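You operate a simulated robot arm through the tools that you are given. There is no shell and no other tool.

You are at the controls of a simulated robot arm. One attempt, no reset.

Task
Scour the scale off the hamper-side rim and ledge with clay soap on the green flannel.
Fine: then rinse the flannel under COLD, put it back, handle shut. What is to be rubbed or washed off counts as gone when no trace of it is left.

It is judged by the outcome, as a careful person would: the job done as asked, and still so three seconds after it is handed in. It fails if anything else is knocked over, pushed out of place, dropped, spilled or broken.

Robot
A 7-joint arm with a two-finger gripper, fixed in place. Base frame: the origin is at the foot of the arm, x ahead of it, y to its left, z up; the work surface is at about z = 80.8. Units: cm, degrees, N and s.
With the tool pointing down near the work surface it reaches from about 34 to 72 cm from the base axis. Its first joint turns from -66.0 to 66.0 degrees. Payload 2.45 kg.
The TCP is the grasp point between the finger pads, 2.6 cm short of the fingertips. In the tool frame z runs along the fingers and y along their closing line. Largest opening 9.6 cm; the body of the gripper starts 6.9 cm behind the TCP.
Orientation is that of the tool frame in the base frame, as a unit quaternion [x, y, z, w]. With the fingers straight down and closing along the base's y, the tool's x points along the base's -x, its y along +y and its z along -z.

Tools
- The arm moves only by the tool step_arm. Its arguments are lists of equal length, an entry for each row: "fingers": the opening, from 0 (shut) to 1 (fully open); "delta_pos": the shift along the tool's x, y, z in units of 20 mm (1.0 is 20 mm), a list of three; "dr": the turn, a rotation vector about the tool's x, y, z in units of 8 degrees (1.0 is 8 degrees), a list of three. In form: {"fingers": [fingers, ...], "delta_pos": [[dx, dy, dz], ...], "dr": [[wx, wy, wz], ...]}. A call has 1 to 20 rows; each row shifts and turns the commanded pose from where the row before left it, along the tool's axes as they then stand. A call with a number of a shift or a turn outside -1 to 1 is refused whole. Rows are played at 5 a second. More than 5 cm and 8.6 degrees between two rows, or a gripper value outside its range, and nothing of the call is played. Where a pose cannot be reached the arm comes as near as it can. A force on the tool above 40 N (or 10 N above the force at the start of the call, whichever is more), or a blocked arm, ends the call early, and 0.2 s more pass. Each finger halts on what it meets, pressing with about 35 N; the grip force reading is that of the motor and also rises with nothing between the fingers. The clock runs only during rows and for 0.2 s after the last one: add rows that do not move to give the fingers time. The reply holds the time, the measured pose of the TCP, the force on the tool along the base axes, the opening and the grip force, in the units named above and with some noise, with the torque about the TCP (base axes, N m) and any sound that the robot's microphone picked up, and new pictures: "show" is both (left out), scene, wrist or none.
- Cameras (640 x 400 px; columns grow to the right, rows downward): "scene" is fixed at [16.25, -39.02, 142.34]; the picture's right is [0.80, -0.60, 0.00], its down [-0.35, -0.46, -0.82] and it looks along [0.49, 0.65, -0.58] (base axes); focal length 214 px, centre (320, 200). "wrist" rides on the gripper at [8.2, 0.3, -9.8] in the tool frame; the picture's right is [-0.04, 1.00, 0.00], its down [-0.73, -0.03, -0.68] and it looks along [-0.68, -0.03, 0.73] (tool axes); focal length 256 px, centre (320, 200).
- pixel_to_xyz(camera, pixels): for up to 12 pixels [column, row] of the newest picture of that camera ("zoom" is the newest enlarged one), the place [x, y, z] in the base frame of the surface seen there, good to about 0.3 cm. No time passes.
- close_up(camera, box): a new picture of the part [left, top, right, bottom] of that camera's present view, enlarged. No time passes.
- job_done(): hands the job in; it is judged then, once.

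Open the gripper and draw the arm clear of the work before you hand the job in, unless the task says otherwise.

The tools are called after ">>>" as name(argument=value, ...) on one line, values as JSON. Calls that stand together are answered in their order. step_arm: Moves the arm, as the interface text tells. Its arguments: {"type":"object","properties":{"fingers":{"type":"array"},"delta_pos":{"type":"array"},"dr":{"type":"array"},"show":{"type":"string","enum":["both","scene","wrist","none"]}},"required":["fingers","delta_pos","dr"]} The other tools are called the same way: pixel_to_xyz (camera, pixels) gives the place of the surface under pixels of a picture; close_up (camera, box) takes an enlarged picture of a part of a camera's view; job_done () hands the job in.

At the start:

```text
t: 0.0
tool_pos: [43.6, 1.18, 131.8]
tcp_rot: [0.0, 1.0, 0.0, 0.0]
force: [-0.4, 0.1, 0.5]
ft_torque: [0.0, 0.03, -0.03]
width: 9.58
grasp_force: 0.1
```

scene: 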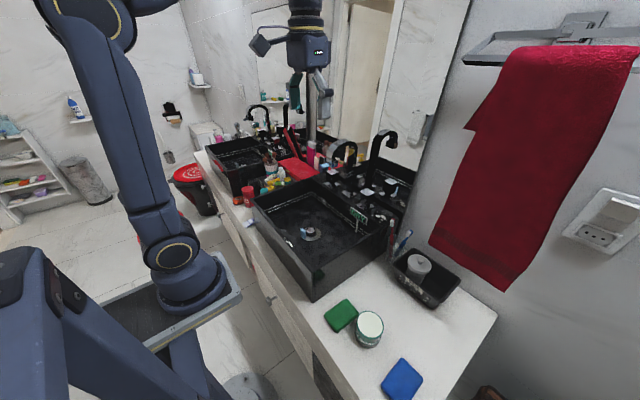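
wrist: 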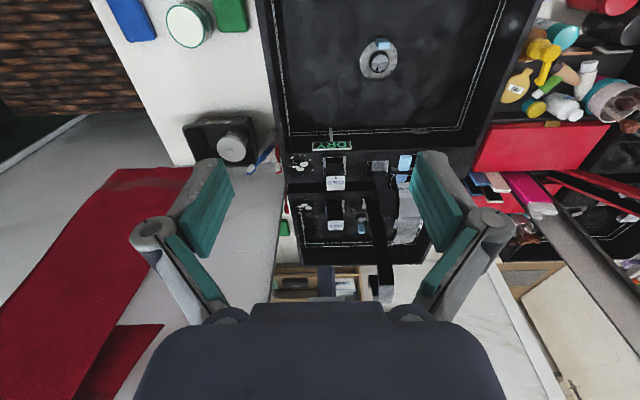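

The scene shows a black sink with two faucets, a green cloth at about (341,315), a round tin at (369,327), and a blue cloth at (402,380). I'll enlarge those areas to understand the layout.

>>> close_up(camera="scene", box=[300, 240, 500, 400])

>>> close_up(camera="scene", box=[230, 120, 430, 300])

>>> close_up(camera="wrist", box=[250, 100, 450, 300])

>>> close_up(camera="wrist", box=[80, 0, 320, 180])

```text
2.50 times, centred on (400, 320) of scene
```

zoom: 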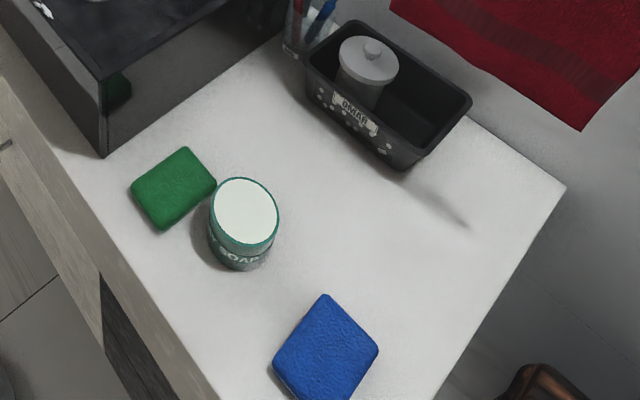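

```text
2.22 times, centred on (330, 210) of scene
```

zoom: 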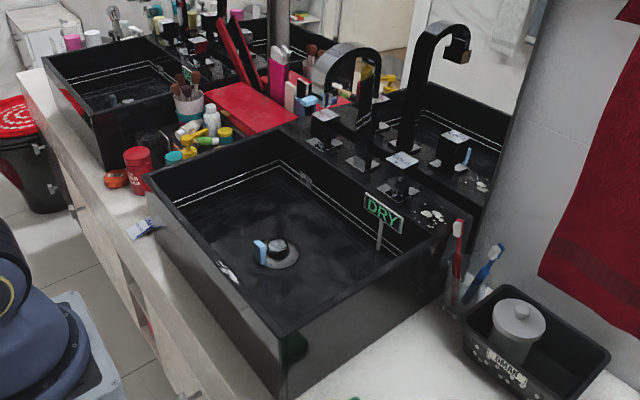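

```text
2.00 times, centred on (350, 200) of wrist
```

zoom: 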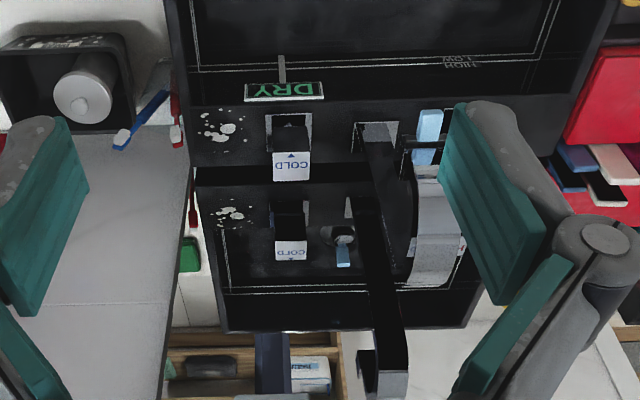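

```text
2.22 times, centred on (200, 90) of wrist
```

zoom: 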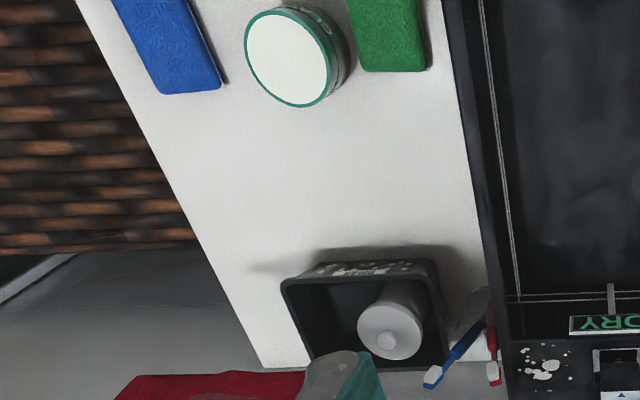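

I'll enlarge more on the ledge, the faucets, the basin and the tray to understand labels and scale spots.

>>> close_up(camera="scene", box=[310, 130, 420, 230])

>>> close_up(camera="scene", box=[380, 230, 480, 310])

>>> close_up(camera="scene", box=[250, 180, 350, 270])

>>> close_up(camera="wrist", box=[270, 130, 390, 250])

>>> close_up(camera="wrist", box=[260, 0, 560, 150])

>>> close_up(camera="scene", box=[340, 180, 420, 240])

```text
4.00 times, centred on (365, 180) of scene
```

zoom: 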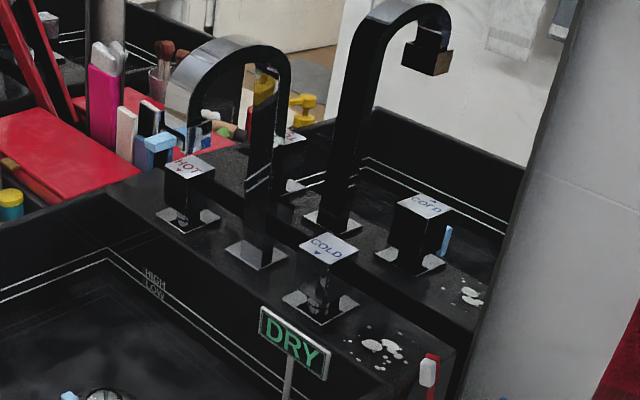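

```text
5.00 times, centred on (430, 270) of scene
```

zoom: 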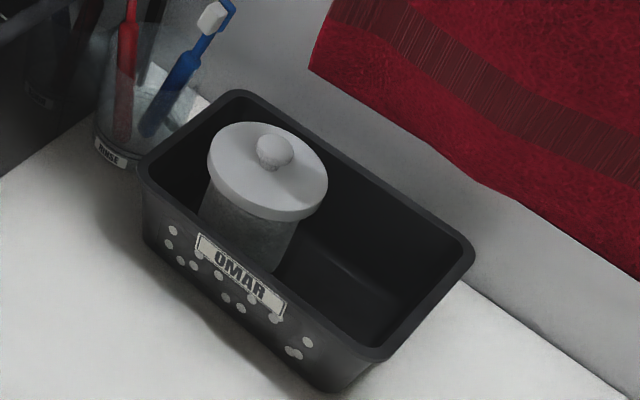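

```text
4.44 times, centred on (300, 225) of scene
```

zoom: 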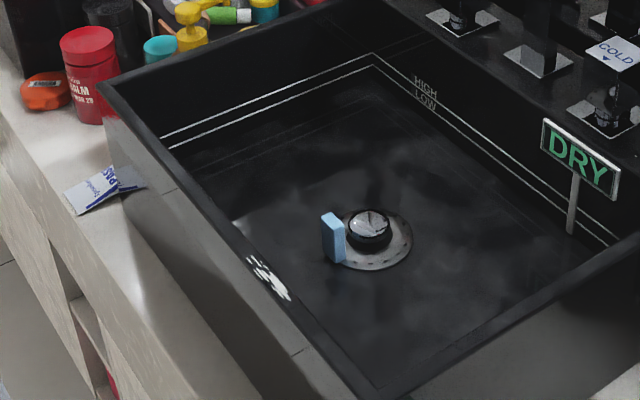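

```text
3.33 times, centred on (330, 190) of wrist
```

zoom: 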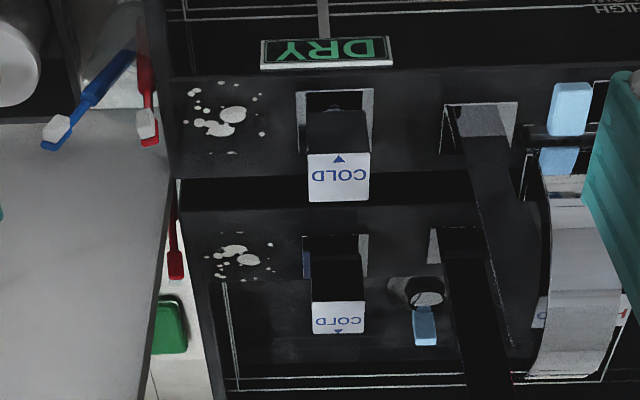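

```text
2.13 times, centred on (410, 75) of wrist
```

zoom: 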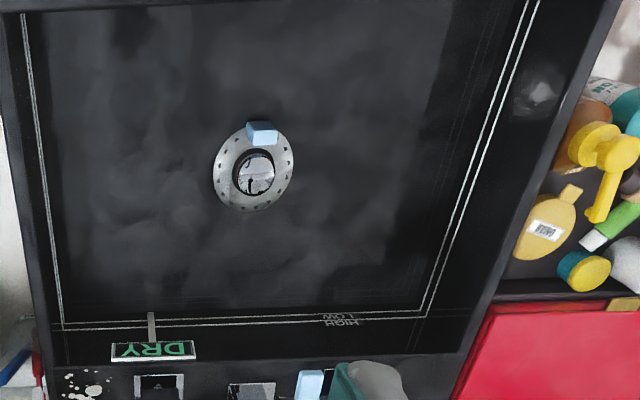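

```text
6.67 times, centred on (380, 210) of scene
```

zoom: 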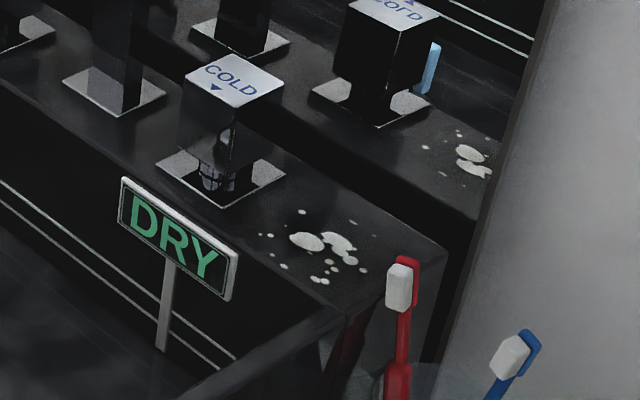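

The second row of handles seems to be a mirror reflection; real scale is on the ledge by COLD and possibly on the rim. I'll measure key points in the scene picture.

>>> pixel_to_xyz(camera="scene", pixels=[[341, 315], [369, 325], [402, 380], [314, 292], [256, 205], [392, 233], [287, 243], [380, 216], [368, 191], [376, 172], [310, 231], [420, 265]])

>>> pixel_to_xyz(camera="wrist", pixels=[[335, 183], [335, 160], [301, 163], [405, 162], [370, 165], [383, 290], [378, 62], [380, 43], [333, 145], [283, 145], [262, 20], [490, 100]])

```text
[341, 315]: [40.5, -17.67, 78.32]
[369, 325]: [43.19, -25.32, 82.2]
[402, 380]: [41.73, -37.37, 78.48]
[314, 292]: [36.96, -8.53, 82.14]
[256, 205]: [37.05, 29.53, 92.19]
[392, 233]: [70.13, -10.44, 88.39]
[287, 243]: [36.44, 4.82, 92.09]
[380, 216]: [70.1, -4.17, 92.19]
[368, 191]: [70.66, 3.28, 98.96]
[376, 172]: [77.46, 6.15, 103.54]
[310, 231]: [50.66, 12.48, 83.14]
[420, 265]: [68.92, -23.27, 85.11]
```

```text
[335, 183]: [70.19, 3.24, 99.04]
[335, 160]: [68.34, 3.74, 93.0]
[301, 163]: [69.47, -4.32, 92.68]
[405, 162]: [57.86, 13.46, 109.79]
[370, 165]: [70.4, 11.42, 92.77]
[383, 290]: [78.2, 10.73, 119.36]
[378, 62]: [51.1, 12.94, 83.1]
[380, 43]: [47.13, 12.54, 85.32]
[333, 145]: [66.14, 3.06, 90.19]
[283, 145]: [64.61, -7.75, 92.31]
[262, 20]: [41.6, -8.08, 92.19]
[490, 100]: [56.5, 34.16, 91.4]
```

Rim is at z≈92.2, counter ≈77. I'll zoom on the possible hampers (brown wicker lower right, red-lid bin at left) and on the rims to find all scale patches.

>>> close_up(camera="scene", box=[440, 340, 540, 400])

>>> close_up(camera="scene", box=[140, 140, 260, 240])

>>> close_up(camera="scene", box=[300, 220, 400, 300])

>>> close_up(camera="wrist", box=[250, 0, 340, 60])

>>> close_up(camera="wrist", box=[250, 80, 340, 180])

>>> close_up(camera="scene", box=[270, 220, 310, 260])

>>> close_up(camera="wrist", box=[0, 0, 200, 120])

```text
6.40 times, centred on (490, 370) of scene
```

zoom: 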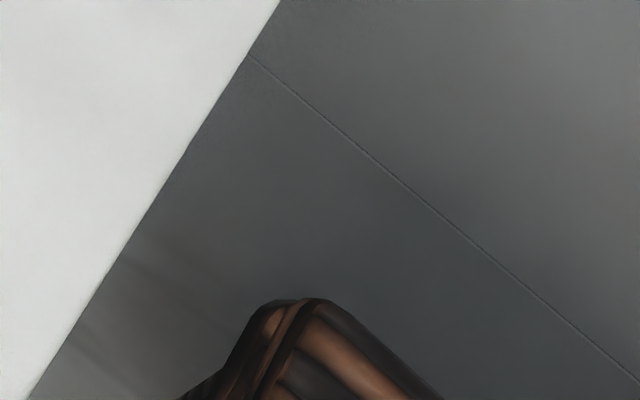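

```text
4.00 times, centred on (200, 190) of scene
```

zoom: 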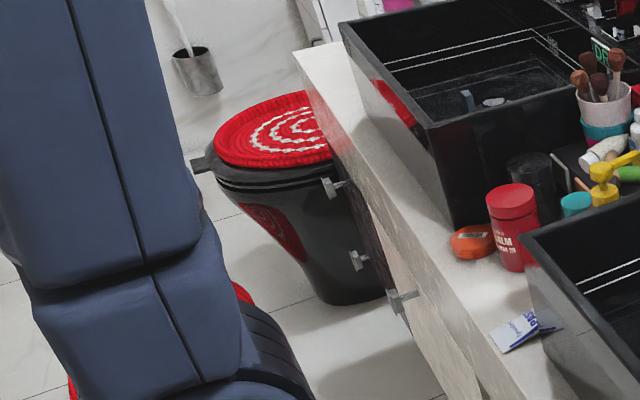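

```text
5.00 times, centred on (350, 260) of scene
```

zoom: 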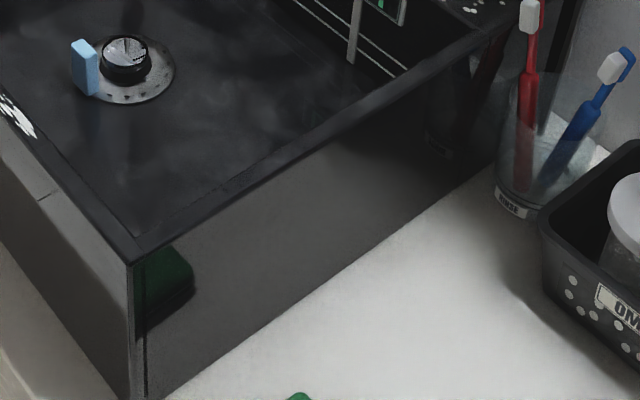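

```text
6.67 times, centred on (295, 30) of wrist
```

zoom: 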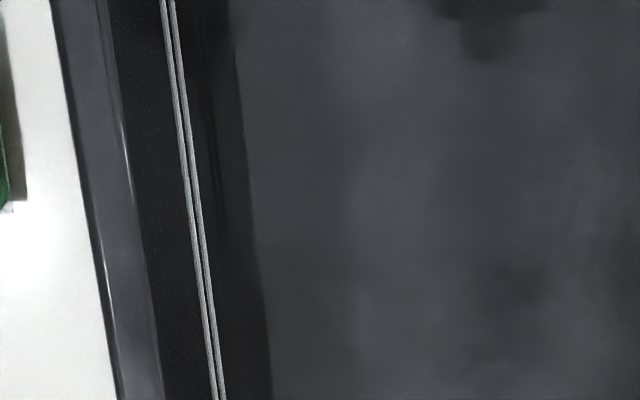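

```text
4.00 times, centred on (295, 130) of wrist
```

zoom: 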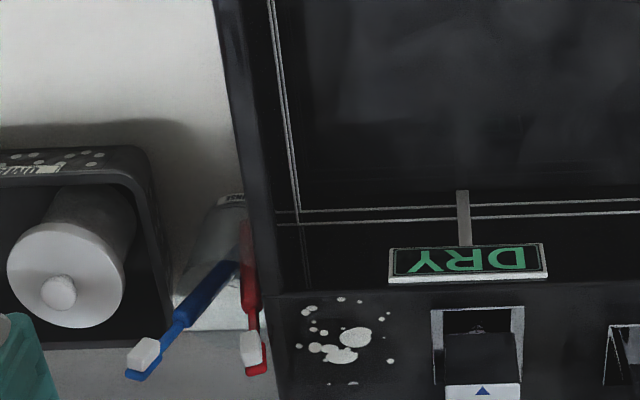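

```text
10.00 times, centred on (290, 240) of scene
```

zoom: 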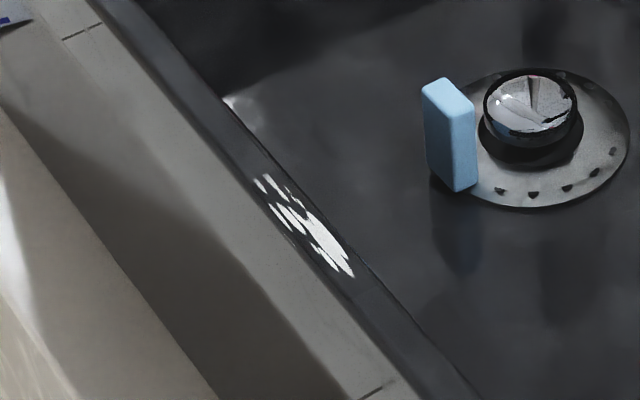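

```text
3.20 times, centred on (100, 60) of wrist
```

zoom: 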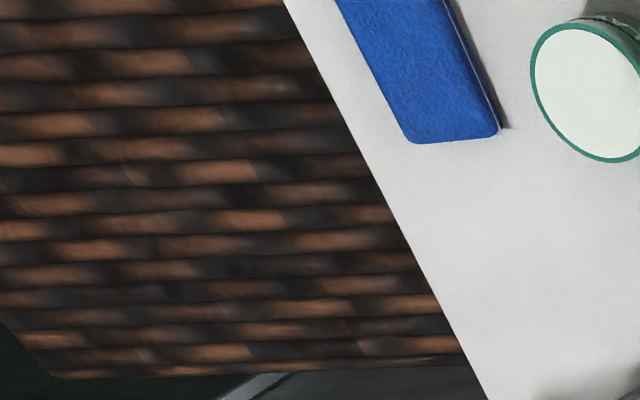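

A white patch sits on the front rim near (287,243), plus the ledge patch. I'll enlarge further on the -y rim, the tin label, the spout tip, drain and ledge before moving.

>>> close_up(camera="scene", box=[310, 260, 350, 300])

>>> close_up(camera="scene", box=[340, 230, 390, 270])

>>> close_up(camera="scene", box=[350, 305, 390, 350])

>>> close_up(camera="scene", box=[325, 135, 375, 180])

>>> close_up(camera="scene", box=[290, 215, 330, 245])

>>> close_up(camera="scene", box=[365, 200, 405, 240])

>>> close_up(camera="scene", box=[380, 230, 420, 260])

>>> close_up(camera="scene", box=[350, 170, 390, 210])

```text
10.00 times, centred on (330, 280) of scene
```

zoom: 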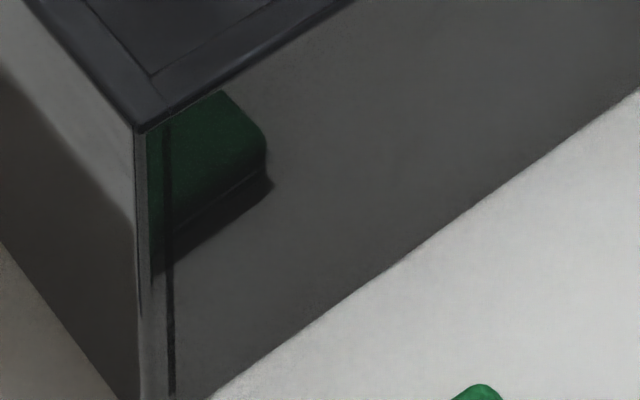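

```text
10.00 times, centred on (365, 250) of scene
```

zoom: 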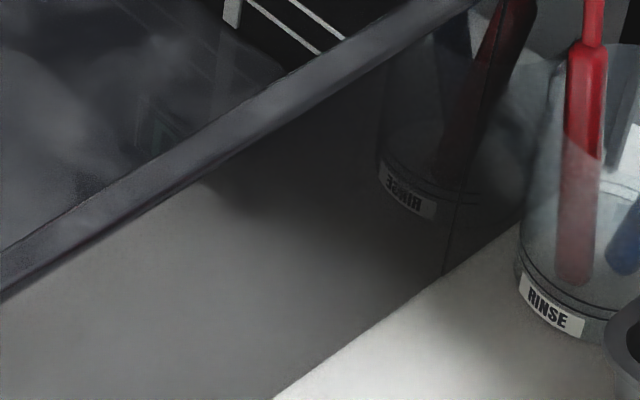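

```text
8.89 times, centred on (370, 328) of scene
```

zoom: 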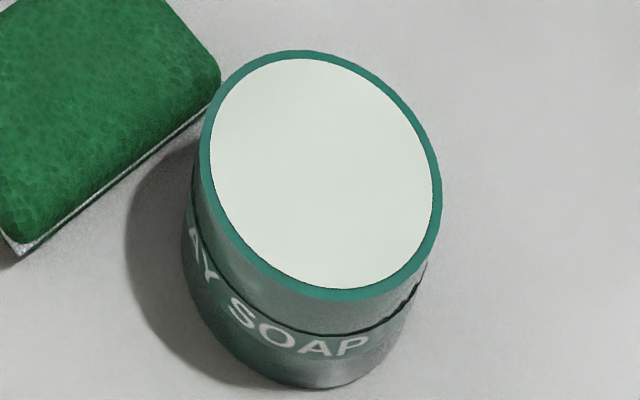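

```text
8.89 times, centred on (350, 158) of scene
```

zoom: 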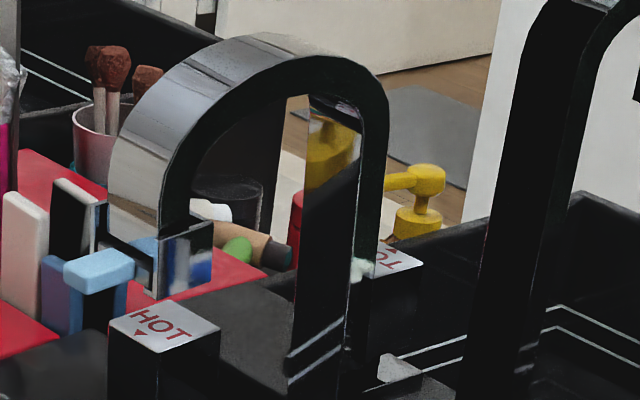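

```text
13.33 times, centred on (310, 230) of scene
```

zoom: 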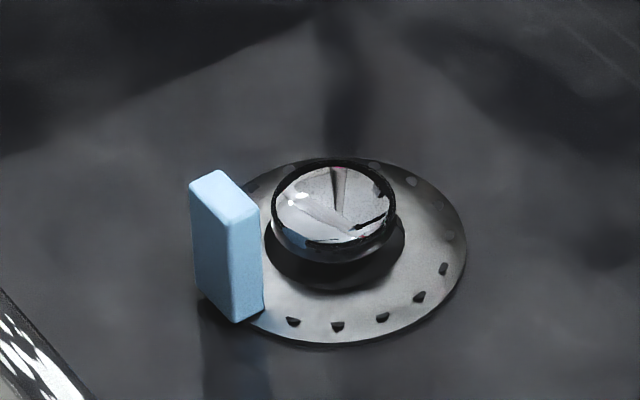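

```text
10.00 times, centred on (385, 220) of scene
```

zoom: 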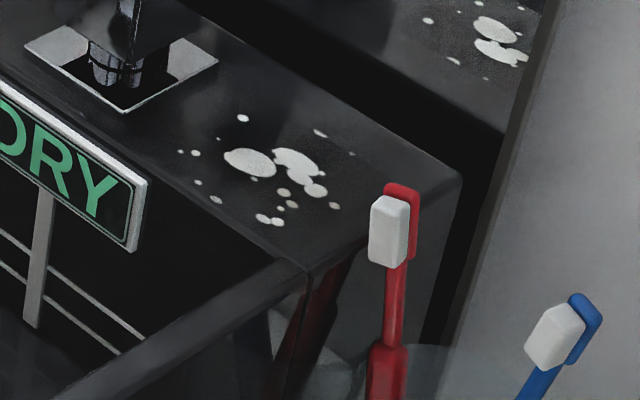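

```text
13.33 times, centred on (400, 245) of scene
```

zoom: 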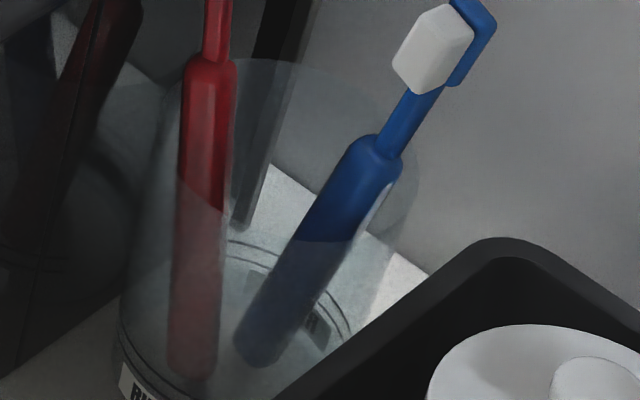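

```text
10.00 times, centred on (370, 190) of scene
```

zoom: 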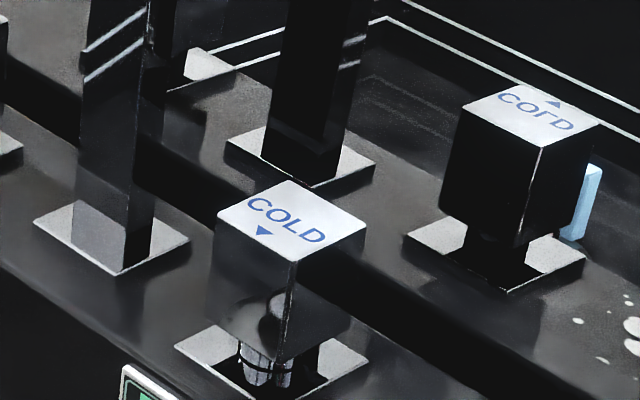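

The tin reads "…AY SOAP" (clay soap). I'll measure the flannel's corners, thickness and tin geometry with a zoom.

>>> close_up(camera="scene", box=[320, 290, 400, 350])

>>> pixel_to_xyz(camera="zoom", pixels=[[240, 70], [45, 160], [115, 275], [305, 165], [180, 150], [120, 300], [390, 230], [330, 190], [470, 340], [340, 340], [410, 170], [60, 330]])

```text
6.67 times, centred on (360, 320) of scene
```

zoom: 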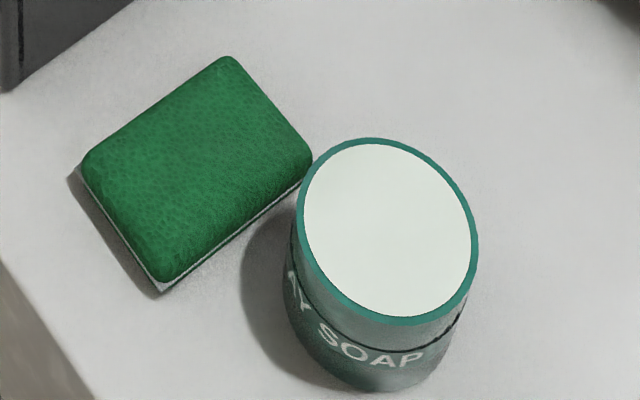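

```text
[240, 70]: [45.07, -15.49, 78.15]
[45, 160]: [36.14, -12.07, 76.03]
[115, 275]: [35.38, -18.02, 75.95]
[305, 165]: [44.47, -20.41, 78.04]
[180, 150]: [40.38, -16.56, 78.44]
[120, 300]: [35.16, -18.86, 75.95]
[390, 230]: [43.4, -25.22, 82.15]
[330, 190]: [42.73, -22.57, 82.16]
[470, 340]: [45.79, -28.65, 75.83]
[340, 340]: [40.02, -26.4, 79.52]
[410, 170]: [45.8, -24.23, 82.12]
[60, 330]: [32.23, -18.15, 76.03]
```

Counter is z≈76.0, flannel top ≈78.4, tin top ≈82.15. I'll query flannel corners and the edges precisely.

>>> pixel_to_xyz(camera="zoom", pixels=[[228, 62], [88, 158], [162, 272], [305, 155], [150, 105], [120, 215], [235, 215], [275, 110], [82, 168], [160, 290], [305, 188], [235, 240]])

>>> close_up(camera="scene", box=[325, 310, 365, 340])

>>> close_up(camera="scene", box=[380, 355, 430, 400])

```text
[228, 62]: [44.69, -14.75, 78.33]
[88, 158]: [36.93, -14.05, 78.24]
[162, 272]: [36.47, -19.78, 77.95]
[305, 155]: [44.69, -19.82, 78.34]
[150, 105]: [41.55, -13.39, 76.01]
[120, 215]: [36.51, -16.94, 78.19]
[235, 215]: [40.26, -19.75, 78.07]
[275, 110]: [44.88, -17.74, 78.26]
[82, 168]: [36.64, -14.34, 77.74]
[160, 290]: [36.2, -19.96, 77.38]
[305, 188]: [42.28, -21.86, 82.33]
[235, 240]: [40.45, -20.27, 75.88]
```

```text
13.33 times, centred on (345, 325) of scene
```

zoom: 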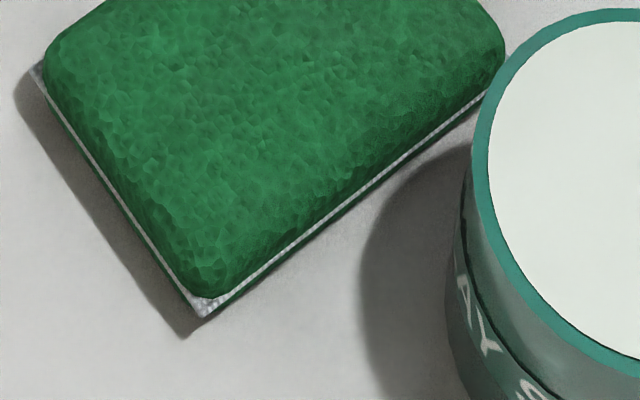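

```text
8.89 times, centred on (405, 378) of scene
```

zoom: 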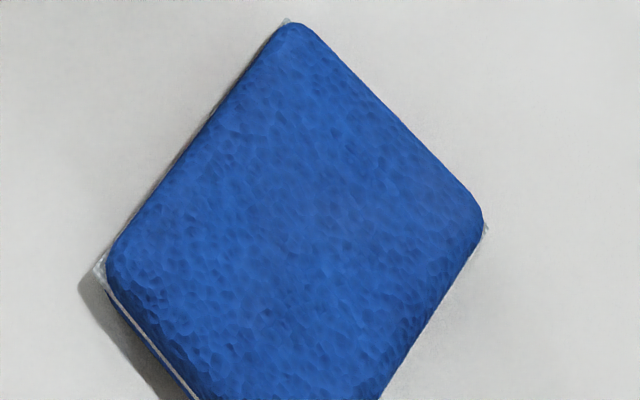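

The pad is about 8.7 × 6 × 2.3 cm, its long side along x. I'll zoom the wrist view on the COLD handle and the ledge, to learn its shape and limits.

>>> close_up(camera="wrist", box=[310, 145, 370, 200])

>>> close_up(camera="wrist", box=[280, 140, 320, 185])

>>> pixel_to_xyz(camera="zoom", pixels=[[100, 50], [100, 150], [100, 250], [200, 250], [320, 200], [400, 100], [60, 330], [300, 320], [500, 200], [560, 100], [150, 200], [250, 150]])

```text
7.27 times, centred on (340, 172) of wrist
```

zoom: 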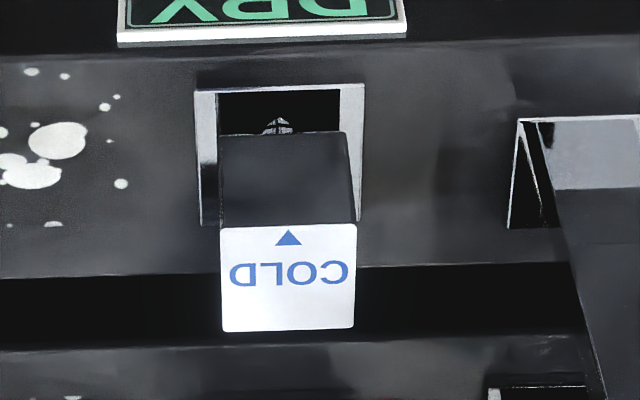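

```text
8.89 times, centred on (300, 162) of wrist
```

zoom: 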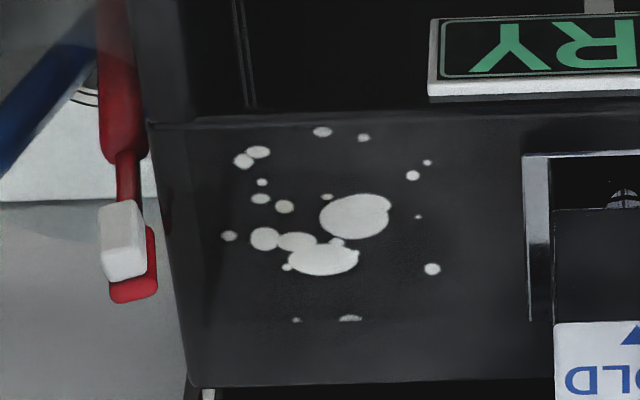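

```text
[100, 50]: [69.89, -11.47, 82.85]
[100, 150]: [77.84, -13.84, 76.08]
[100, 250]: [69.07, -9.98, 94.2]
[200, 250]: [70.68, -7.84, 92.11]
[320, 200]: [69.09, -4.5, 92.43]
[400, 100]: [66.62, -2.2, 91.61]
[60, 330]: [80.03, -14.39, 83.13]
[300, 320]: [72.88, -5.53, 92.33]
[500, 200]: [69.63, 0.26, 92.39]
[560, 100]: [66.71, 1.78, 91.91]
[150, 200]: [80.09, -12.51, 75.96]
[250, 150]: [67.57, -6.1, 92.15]
```

The ledge patch spans roughly x 67–73, y −7 to −1.4 (pixels 225–435 × 130–320 in the zoom). Now I'll measure the rim patch and the DRY sign.

>>> close_up(camera="scene", box=[275, 230, 299, 254])

>>> pixel_to_xyz(camera="zoom", pixels=[[240, 120], [380, 260], [320, 190], [250, 100], [180, 40], [350, 330], [420, 300], [480, 330], [200, 150], [300, 260], [140, 100], [440, 380]])

```text
16.00 times, centred on (287, 242) of scene
```

zoom: 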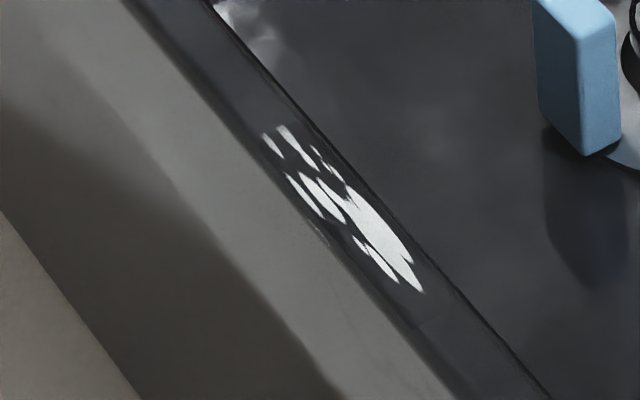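

```text
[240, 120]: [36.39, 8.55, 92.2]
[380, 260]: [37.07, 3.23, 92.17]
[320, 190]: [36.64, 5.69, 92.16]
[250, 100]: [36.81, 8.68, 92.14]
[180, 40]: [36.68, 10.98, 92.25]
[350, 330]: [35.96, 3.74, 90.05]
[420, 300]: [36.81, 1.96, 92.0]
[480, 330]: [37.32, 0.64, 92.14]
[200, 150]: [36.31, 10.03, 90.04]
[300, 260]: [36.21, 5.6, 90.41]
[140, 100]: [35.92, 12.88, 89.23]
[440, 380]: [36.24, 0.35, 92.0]
```

Rim patch: x 36.2–37.3, y ≈2.2–8.2 at z 92.2. Next, the spout outlet, DRY sign and handle geometry.

>>> pixel_to_xyz(camera="scene", pixels=[[376, 208], [389, 218], [377, 215], [392, 230], [351, 167], [338, 166], [337, 158], [332, 180], [366, 200], [373, 203], [358, 205], [349, 140]])

>>> pixel_to_xyz(camera="wrist", pixels=[[313, 148], [352, 147], [313, 142], [352, 142], [326, 180], [345, 190], [326, 190], [318, 175], [358, 158], [410, 158], [400, 200], [420, 240]])

>>> close_up(camera="wrist", box=[360, 130, 460, 250])

```text
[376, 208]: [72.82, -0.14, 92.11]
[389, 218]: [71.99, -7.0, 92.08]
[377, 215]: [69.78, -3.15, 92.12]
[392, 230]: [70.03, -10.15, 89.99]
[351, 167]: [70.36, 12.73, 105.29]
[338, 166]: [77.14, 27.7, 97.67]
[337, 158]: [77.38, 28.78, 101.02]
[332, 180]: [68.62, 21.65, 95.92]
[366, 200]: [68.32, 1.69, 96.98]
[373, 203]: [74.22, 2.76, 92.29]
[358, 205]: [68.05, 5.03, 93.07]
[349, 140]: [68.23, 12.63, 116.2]
```

```text
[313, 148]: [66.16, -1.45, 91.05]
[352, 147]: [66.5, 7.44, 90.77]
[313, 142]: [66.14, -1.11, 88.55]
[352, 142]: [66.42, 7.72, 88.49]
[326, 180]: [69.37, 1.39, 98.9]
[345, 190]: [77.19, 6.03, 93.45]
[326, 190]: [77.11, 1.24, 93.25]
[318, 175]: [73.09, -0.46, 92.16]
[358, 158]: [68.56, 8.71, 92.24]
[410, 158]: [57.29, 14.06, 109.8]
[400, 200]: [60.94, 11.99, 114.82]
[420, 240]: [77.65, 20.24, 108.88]
```

```text
3.33 times, centred on (410, 190) of wrist
```

zoom: 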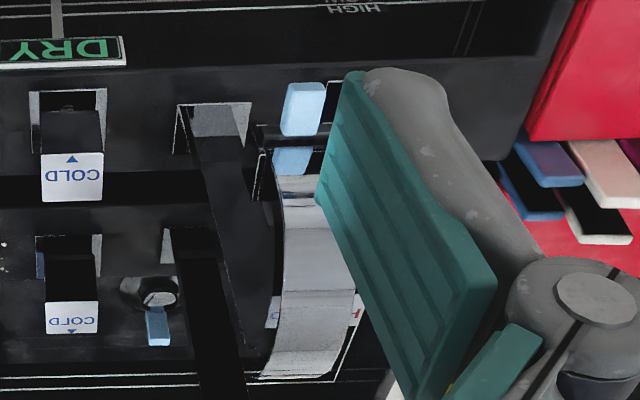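

The handle block's top is at z≈99, spanning about x 68.3–72.3 and y 1.3–5.3; the path there is clear of the spout (y≥10). I'll move in close above the COLD handle to look at it first.

>>> step_arm(fingers=[0.7, 0.7, 0.7, 0.7, 0.7, 0.7, 0.7, 0.7, 0.7, 0.7, 0.7, 0.7], delta_pos=[[-0.9, 0.085, 0.55], [-0.9, 0.085, 0.55], [-0.9, 0.085, 0.55], [-0.9, 0.085, 0.55], [-0.9, 0.085, 0.55], [-0.9, 0.085, 0.55], [-0.9, 0.085, 0.55], [-0.9, 0.085, 0.55], [-0.9, 0.085, 0.55], [-0.9, 0.085, 0.55], [-0.9, 0.085, 0.55], [-0.9, 0.085, 0.55]], dr=[[0, 0, 0], [0, 0, 0], [0, 0, 0], [0, 0, 0], [0, 0, 0], [0, 0, 0], [0, 0, 0], [0, 0, 0], [0, 0, 0], [0, 0, 0], [0, 0, 0], [0, 0, 0]], show="both")

```text
t: 2.6
tool_pos: [65.1, 3.36, 118.57]
tcp_rot: [0.0, 1.0, 0.0, 0.0]
force: [-0.7, -0.5, 0.2]
ft_torque: [0.0, 0.01, 0.01]
width: 6.75
grasp_force: 0.0
```

scene: 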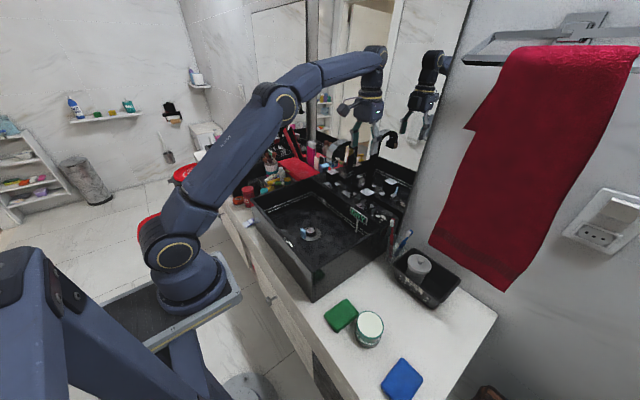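
wrist: 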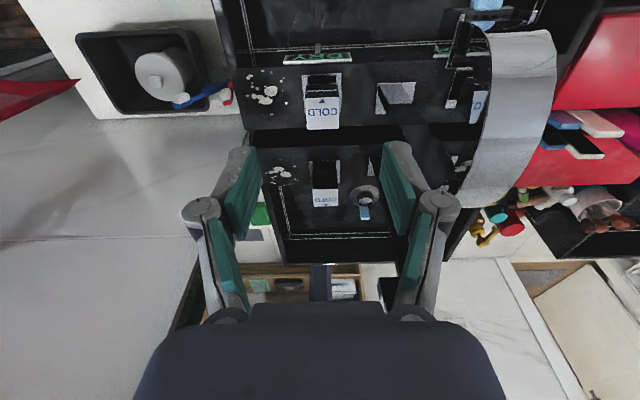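

The arm reached (65.1, 3.4, 118.6) without trouble. I'll zoom on the handle, ledge and spout from this viewpoint.

>>> close_up(camera="wrist", box=[290, 60, 350, 140])

>>> close_up(camera="wrist", box=[220, 60, 310, 130])

>>> close_up(camera="wrist", box=[420, 0, 580, 120])

>>> pixel_to_xyz(camera="wrist", pixels=[[307, 100], [338, 98], [308, 128], [339, 128], [322, 112], [310, 85], [342, 80], [300, 85], [470, 45], [488, 5], [490, 25], [480, 100]])

```text
5.00 times, centred on (320, 100) of wrist
```

zoom: 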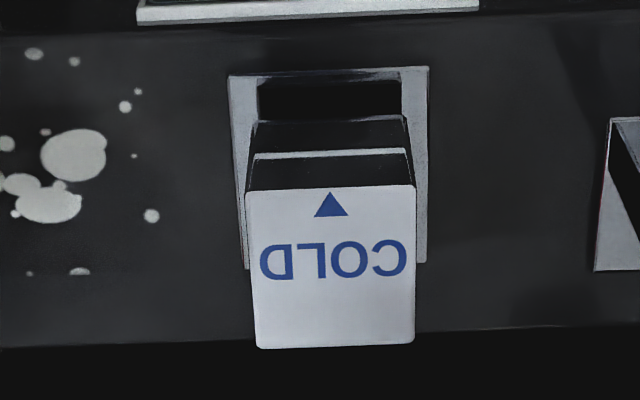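

```text
5.71 times, centred on (265, 95) of wrist
```

zoom: 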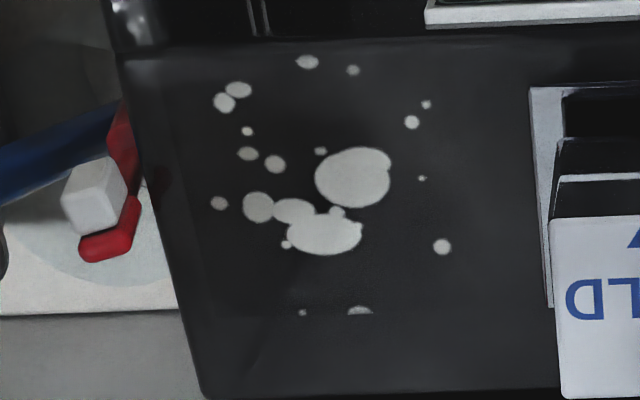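

```text
3.33 times, centred on (500, 60) of wrist
```

zoom: 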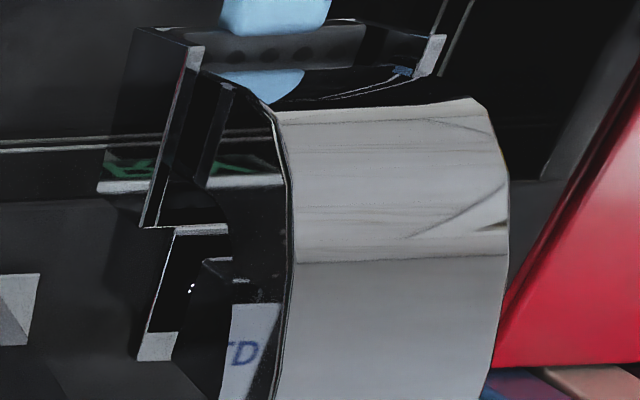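

```text
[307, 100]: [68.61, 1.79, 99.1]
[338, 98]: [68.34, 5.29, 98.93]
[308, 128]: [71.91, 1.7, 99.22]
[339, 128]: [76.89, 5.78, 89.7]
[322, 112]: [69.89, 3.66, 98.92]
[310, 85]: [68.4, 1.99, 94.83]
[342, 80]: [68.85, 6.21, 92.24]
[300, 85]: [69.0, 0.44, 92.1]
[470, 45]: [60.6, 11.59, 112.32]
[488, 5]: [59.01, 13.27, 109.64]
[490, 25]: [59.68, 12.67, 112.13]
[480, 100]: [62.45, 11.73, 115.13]
```

The COLD block is centred about (70.1, 3.5), top at z 99.0, bottom ≈94.8, about 3.7 cm wide. I'll descend around it with open fingers (6.7 cm).

>>> step_arm(fingers=[0.7, 0.7, 0.7, 0.7, 0.7, 0.7, 0.7, 0.7, 0.7, 0.7, 0.7, 0.7, 0.7, 0.7, 0.7], delta_pos=[[-0.83, 0.02, 0], [-0.83, 0.02, 0], [-0.84, 0.03, 0], [0, 0, 1], [0, 0, 1], [0, 0, 1], [0, 0, 1], [0, 0, 1], [0, 0, 1], [0, 0, 1], [0, 0, 0.8], [0, 0, 0.8], [0, 0, 0.7], [0, 0, 0.5], [0, 0, 0.3]], dr=[[0, 0, 0], [0, 0, 0], [0, 0, 0], [0, 0, 0], [0, 0, 0], [0, 0, 0], [0, 0, 0], [0, 0, 0], [0, 0, 0], [0, 0, 0], [0, 0, 0], [0, 0, 0], [0, 0, 0], [0, 0, 0], [0, 0, 0]], show="both")

```text
t: 5.8
tool_pos: [67.02, 3.36, 98.48]
tcp_rot: [0.0, 1.0, 0.001, 0.0]
force: [-0.1, 0.6, -0.2]
ft_torque: [-0.03, 0.0, -0.01]
width: 6.72
grasp_force: 0.0
out of reach, approached as far as the arm can: row 2, 3
```

scene: 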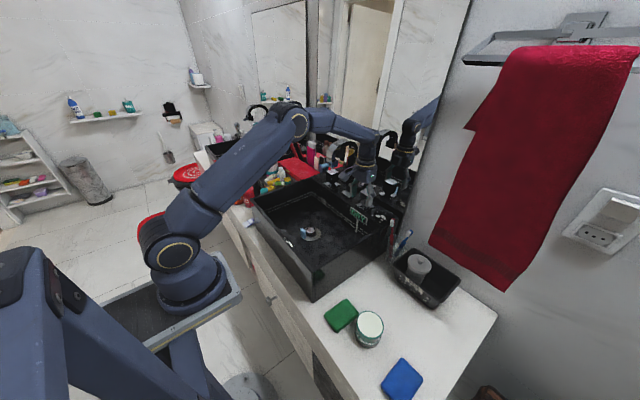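
wrist: 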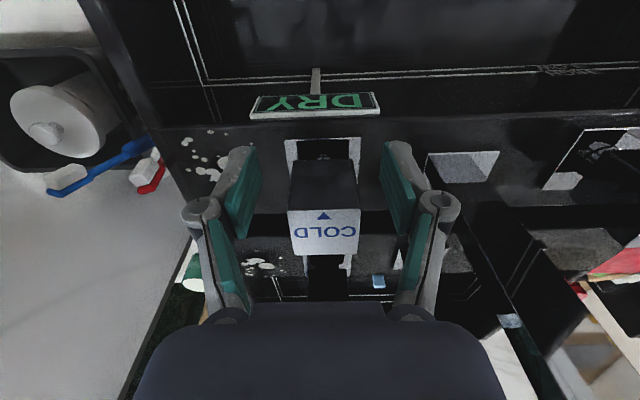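

The reach was clipped at x=67.0 higher up; now at z 98.5 the fingers straddle the block. I'll edge forward 3 cm.

>>> step_arm(fingers=[0.7, 0.7, 0.7, 0.7], delta_pos=[[-0.5, 0.03, 0], [-0.5, 0.03, 0], [-0.5, 0, 0], [0, 0, 0]], dr=[[0, 0, 0], [0, 0, 0], [0, 0, 0], [0, 0, 0]], show="wrist")

```text
t: 6.8
tool_pos: [69.76, 3.36, 98.52]
tcp_rot: [0.0, 1.0, 0.001, 0.0]
force: [-0.4, 0.0, -0.2]
ft_torque: [-0.01, 0.01, -0.02]
width: 6.74
grasp_force: 0.1
```

wrist: 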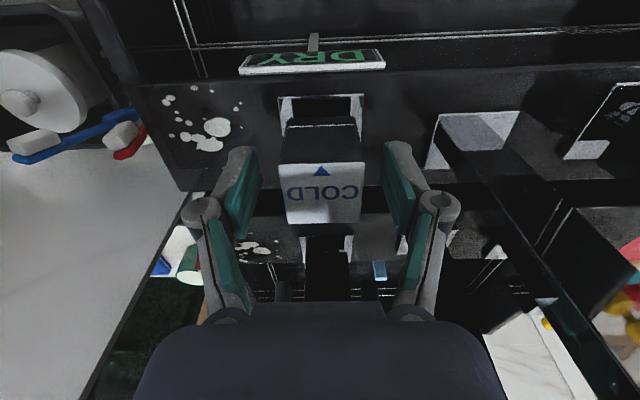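

Fingers are at x 69.8 around the block (cols 288–365). I'll close on it gently and read the forces.

>>> step_arm(fingers=[0.5, 0.4, 0.33, 0.33, 0.33], delta_pos=[[0, 0, 0], [0, 0, 0], [0, 0, 0], [0, 0, 0], [0, 0, 0]], dr=[[0, 0, 0], [0, 0, 0], [0, 0, 0], [0, 0, 0], [0, 0, 0]], show="wrist")

```text
t: 8.0
tool_pos: [69.78, 3.35, 98.68]
tcp_rot: [-0.001, 1.0, 0.001, -0.001]
force: [0.4, 6.8, 2.0]
ft_torque: [0.28, 0.13, 0.03]
width: 3.97
grasp_force: 45.0
```

wrist: 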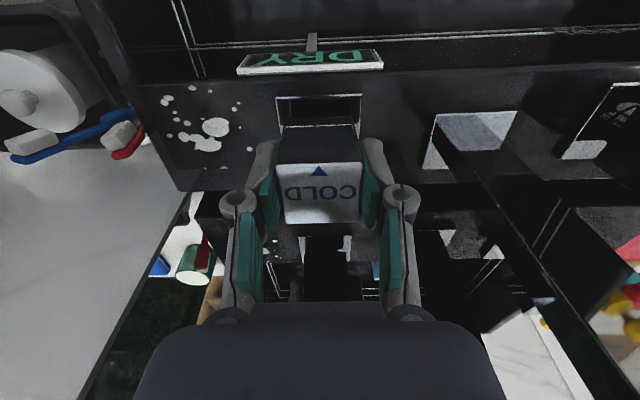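

The block is gripped (width 3.97). I'll try a small turn counter-clockwise seen from above (tool −z), 4 degrees, and watch the torque.

>>> step_arm(fingers=[0.33, 0.33, 0.33], delta_pos=[[0, 0, 0], [0, 0, 0], [0, 0, 0]], dr=[[0, 0, -0.25], [0, 0, -0.25], [0, 0, 0]], show="wrist")

```text
t: 8.8
tool_pos: [69.77, 3.43, 98.63]
tcp_rot: [-0.035, 0.999, 0.0, -0.002]
force: [-6.0, 2.9, 3.0]
ft_torque: [0.16, -0.32, 0.01]
width: 3.99
grasp_force: 44.5
```

wrist: 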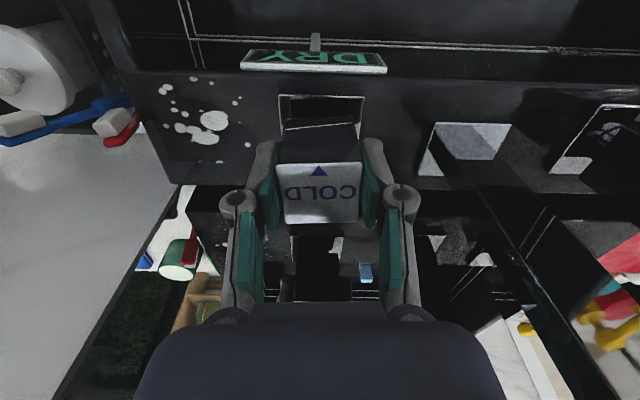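

The block turned along with the fingers with almost no torque, so counter-clockwise works. I'll turn further 20° and look for water.

>>> step_arm(fingers=[0.33, 0.33, 0.33, 0.33, 0.33, 0.33], delta_pos=[[0, 0, 0], [0, 0, 0], [0, 0, 0], [0, 0, 0], [0, 0, 0], [0, 0, 0]], dr=[[0, 0, -0.5], [0, 0, -0.5], [0, 0, -0.5], [0, 0, -0.5], [0, 0, -0.5], [0, 0, 0]], show="both")

```text
t: 10.2
tool_pos: [69.84, 3.32, 98.54]
tcp_rot: [-0.208, 0.978, 0.0, 0.0]
force: [-2.0, -6.4, 1.2]
ft_torque: [-0.03, 0.39, -0.02]
width: 3.99
grasp_force: 45.1
```

scene: 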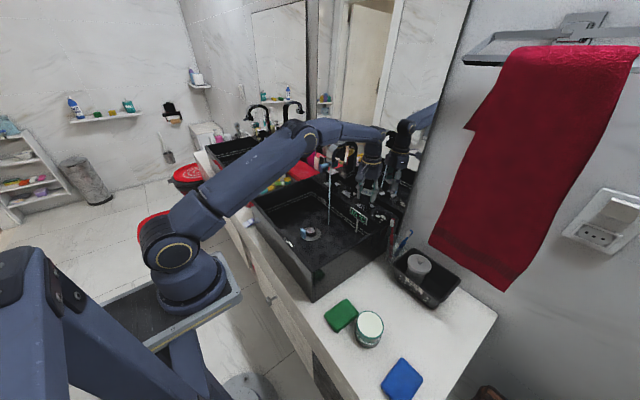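
wrist: 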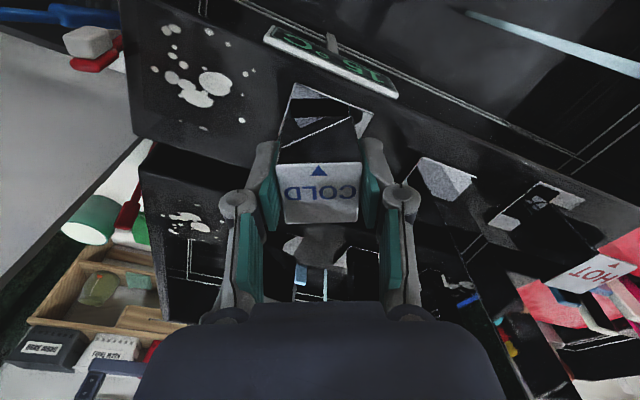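

Water is flowing (stream at col 331, rows 168–225) and the display changed to about "18 °C". I'll zoom to see the stream, the drain and the basin level.

>>> close_up(camera="scene", box=[290, 150, 390, 250])

>>> close_up(camera="wrist", box=[250, 0, 450, 120])

>>> pixel_to_xyz(camera="scene", pixels=[[331, 175], [331, 190], [331, 205], [330, 222], [330, 226], [312, 233], [320, 238], [340, 240]])

```text
4.00 times, centred on (340, 200) of scene
```

zoom: 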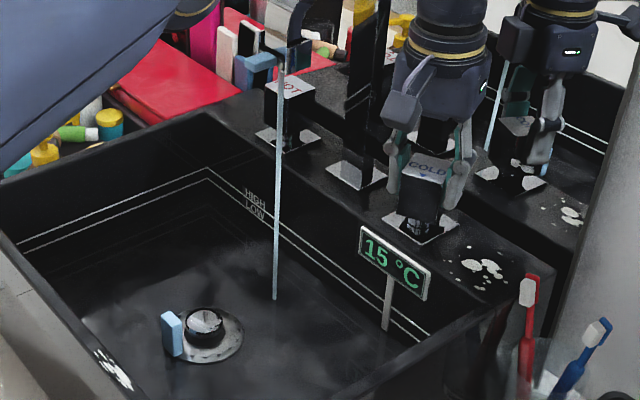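

```text
3.20 times, centred on (350, 60) of wrist
```

zoom: 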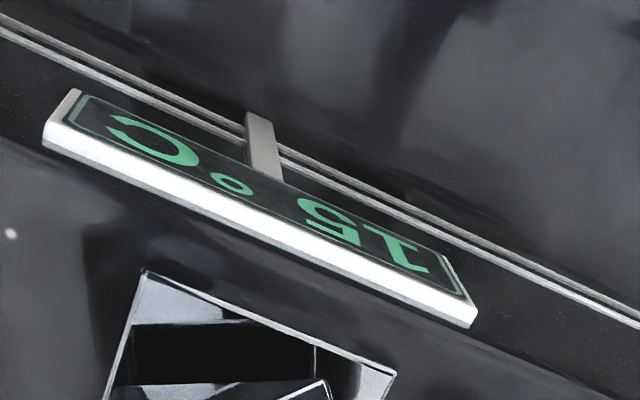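

```text
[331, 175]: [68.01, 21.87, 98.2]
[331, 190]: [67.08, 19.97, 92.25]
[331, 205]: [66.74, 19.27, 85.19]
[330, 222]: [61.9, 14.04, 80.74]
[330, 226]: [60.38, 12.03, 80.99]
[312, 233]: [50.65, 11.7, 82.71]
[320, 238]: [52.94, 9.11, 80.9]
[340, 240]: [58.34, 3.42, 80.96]
```

The display says 15 °C, the stream lands near (60.5, 12.7, 80.9). I'll hold 3 s with water on to see whether the basin drains or fills.

>>> step_arm(fingers=[0.33, 0.33, 0.33, 0.33, 0.33, 0.33, 0.33, 0.33, 0.33, 0.33, 0.33, 0.33, 0.33, 0.33, 0.33], delta_pos=[[0, 0, 0], [0, 0, 0], [0, 0, 0], [0, 0, 0], [0, 0, 0], [0, 0, 0], [0, 0, 0], [0, 0, 0], [0, 0, 0], [0, 0, 0], [0, 0, 0], [0, 0, 0], [0, 0, 0], [0, 0, 0], [0, 0, 0]], dr=[[0, 0, 0], [0, 0, 0], [0, 0, 0], [0, 0, 0], [0, 0, 0], [0, 0, 0], [0, 0, 0], [0, 0, 0], [0, 0, 0], [0, 0, 0], [0, 0, 0], [0, 0, 0], [0, 0, 0], [0, 0, 0], [0, 0, 0]], show="scene")

>>> close_up(camera="scene", box=[260, 170, 380, 270])

>>> close_up(camera="scene", box=[290, 215, 340, 250])

```text
t: 13.4
tool_pos: [69.91, 3.36, 98.5]
tcp_rot: [-0.207, 0.978, -0.001, -0.001]
force: [-1.5, -18.1, -4.0]
ft_torque: [-0.12, -0.11, -0.06]
width: 4.0
grasp_force: 44.9
```

scene: 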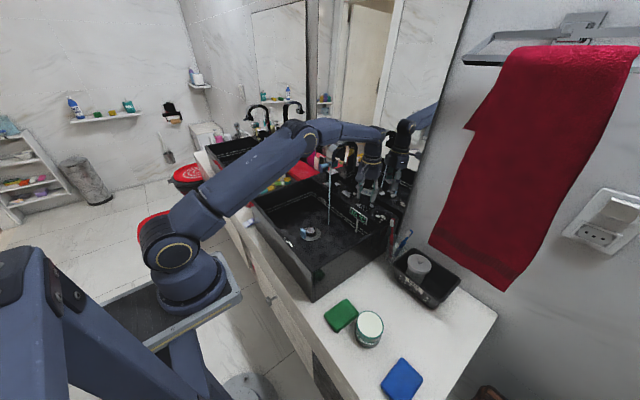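

```text
4.00 times, centred on (320, 220) of scene
```

zoom: 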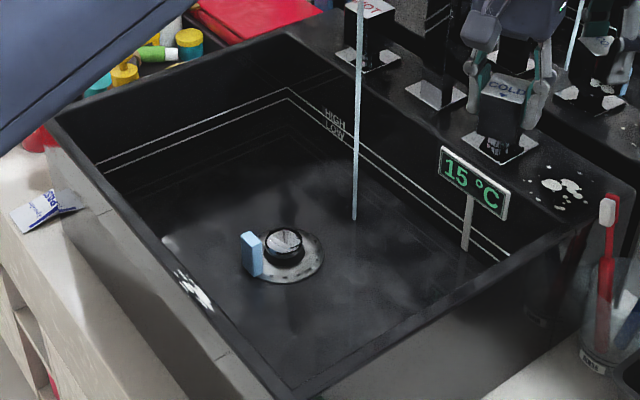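

```text
11.43 times, centred on (315, 232) of scene
```

zoom: 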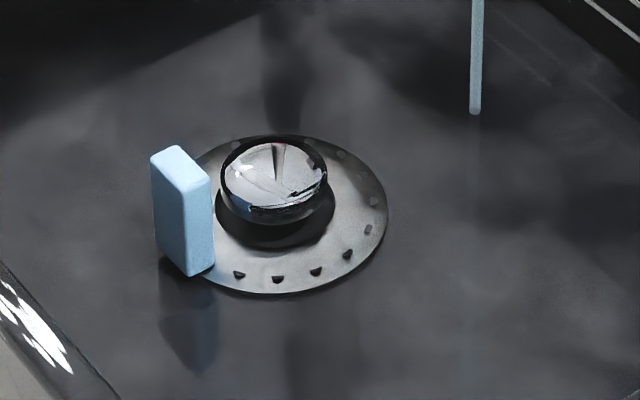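

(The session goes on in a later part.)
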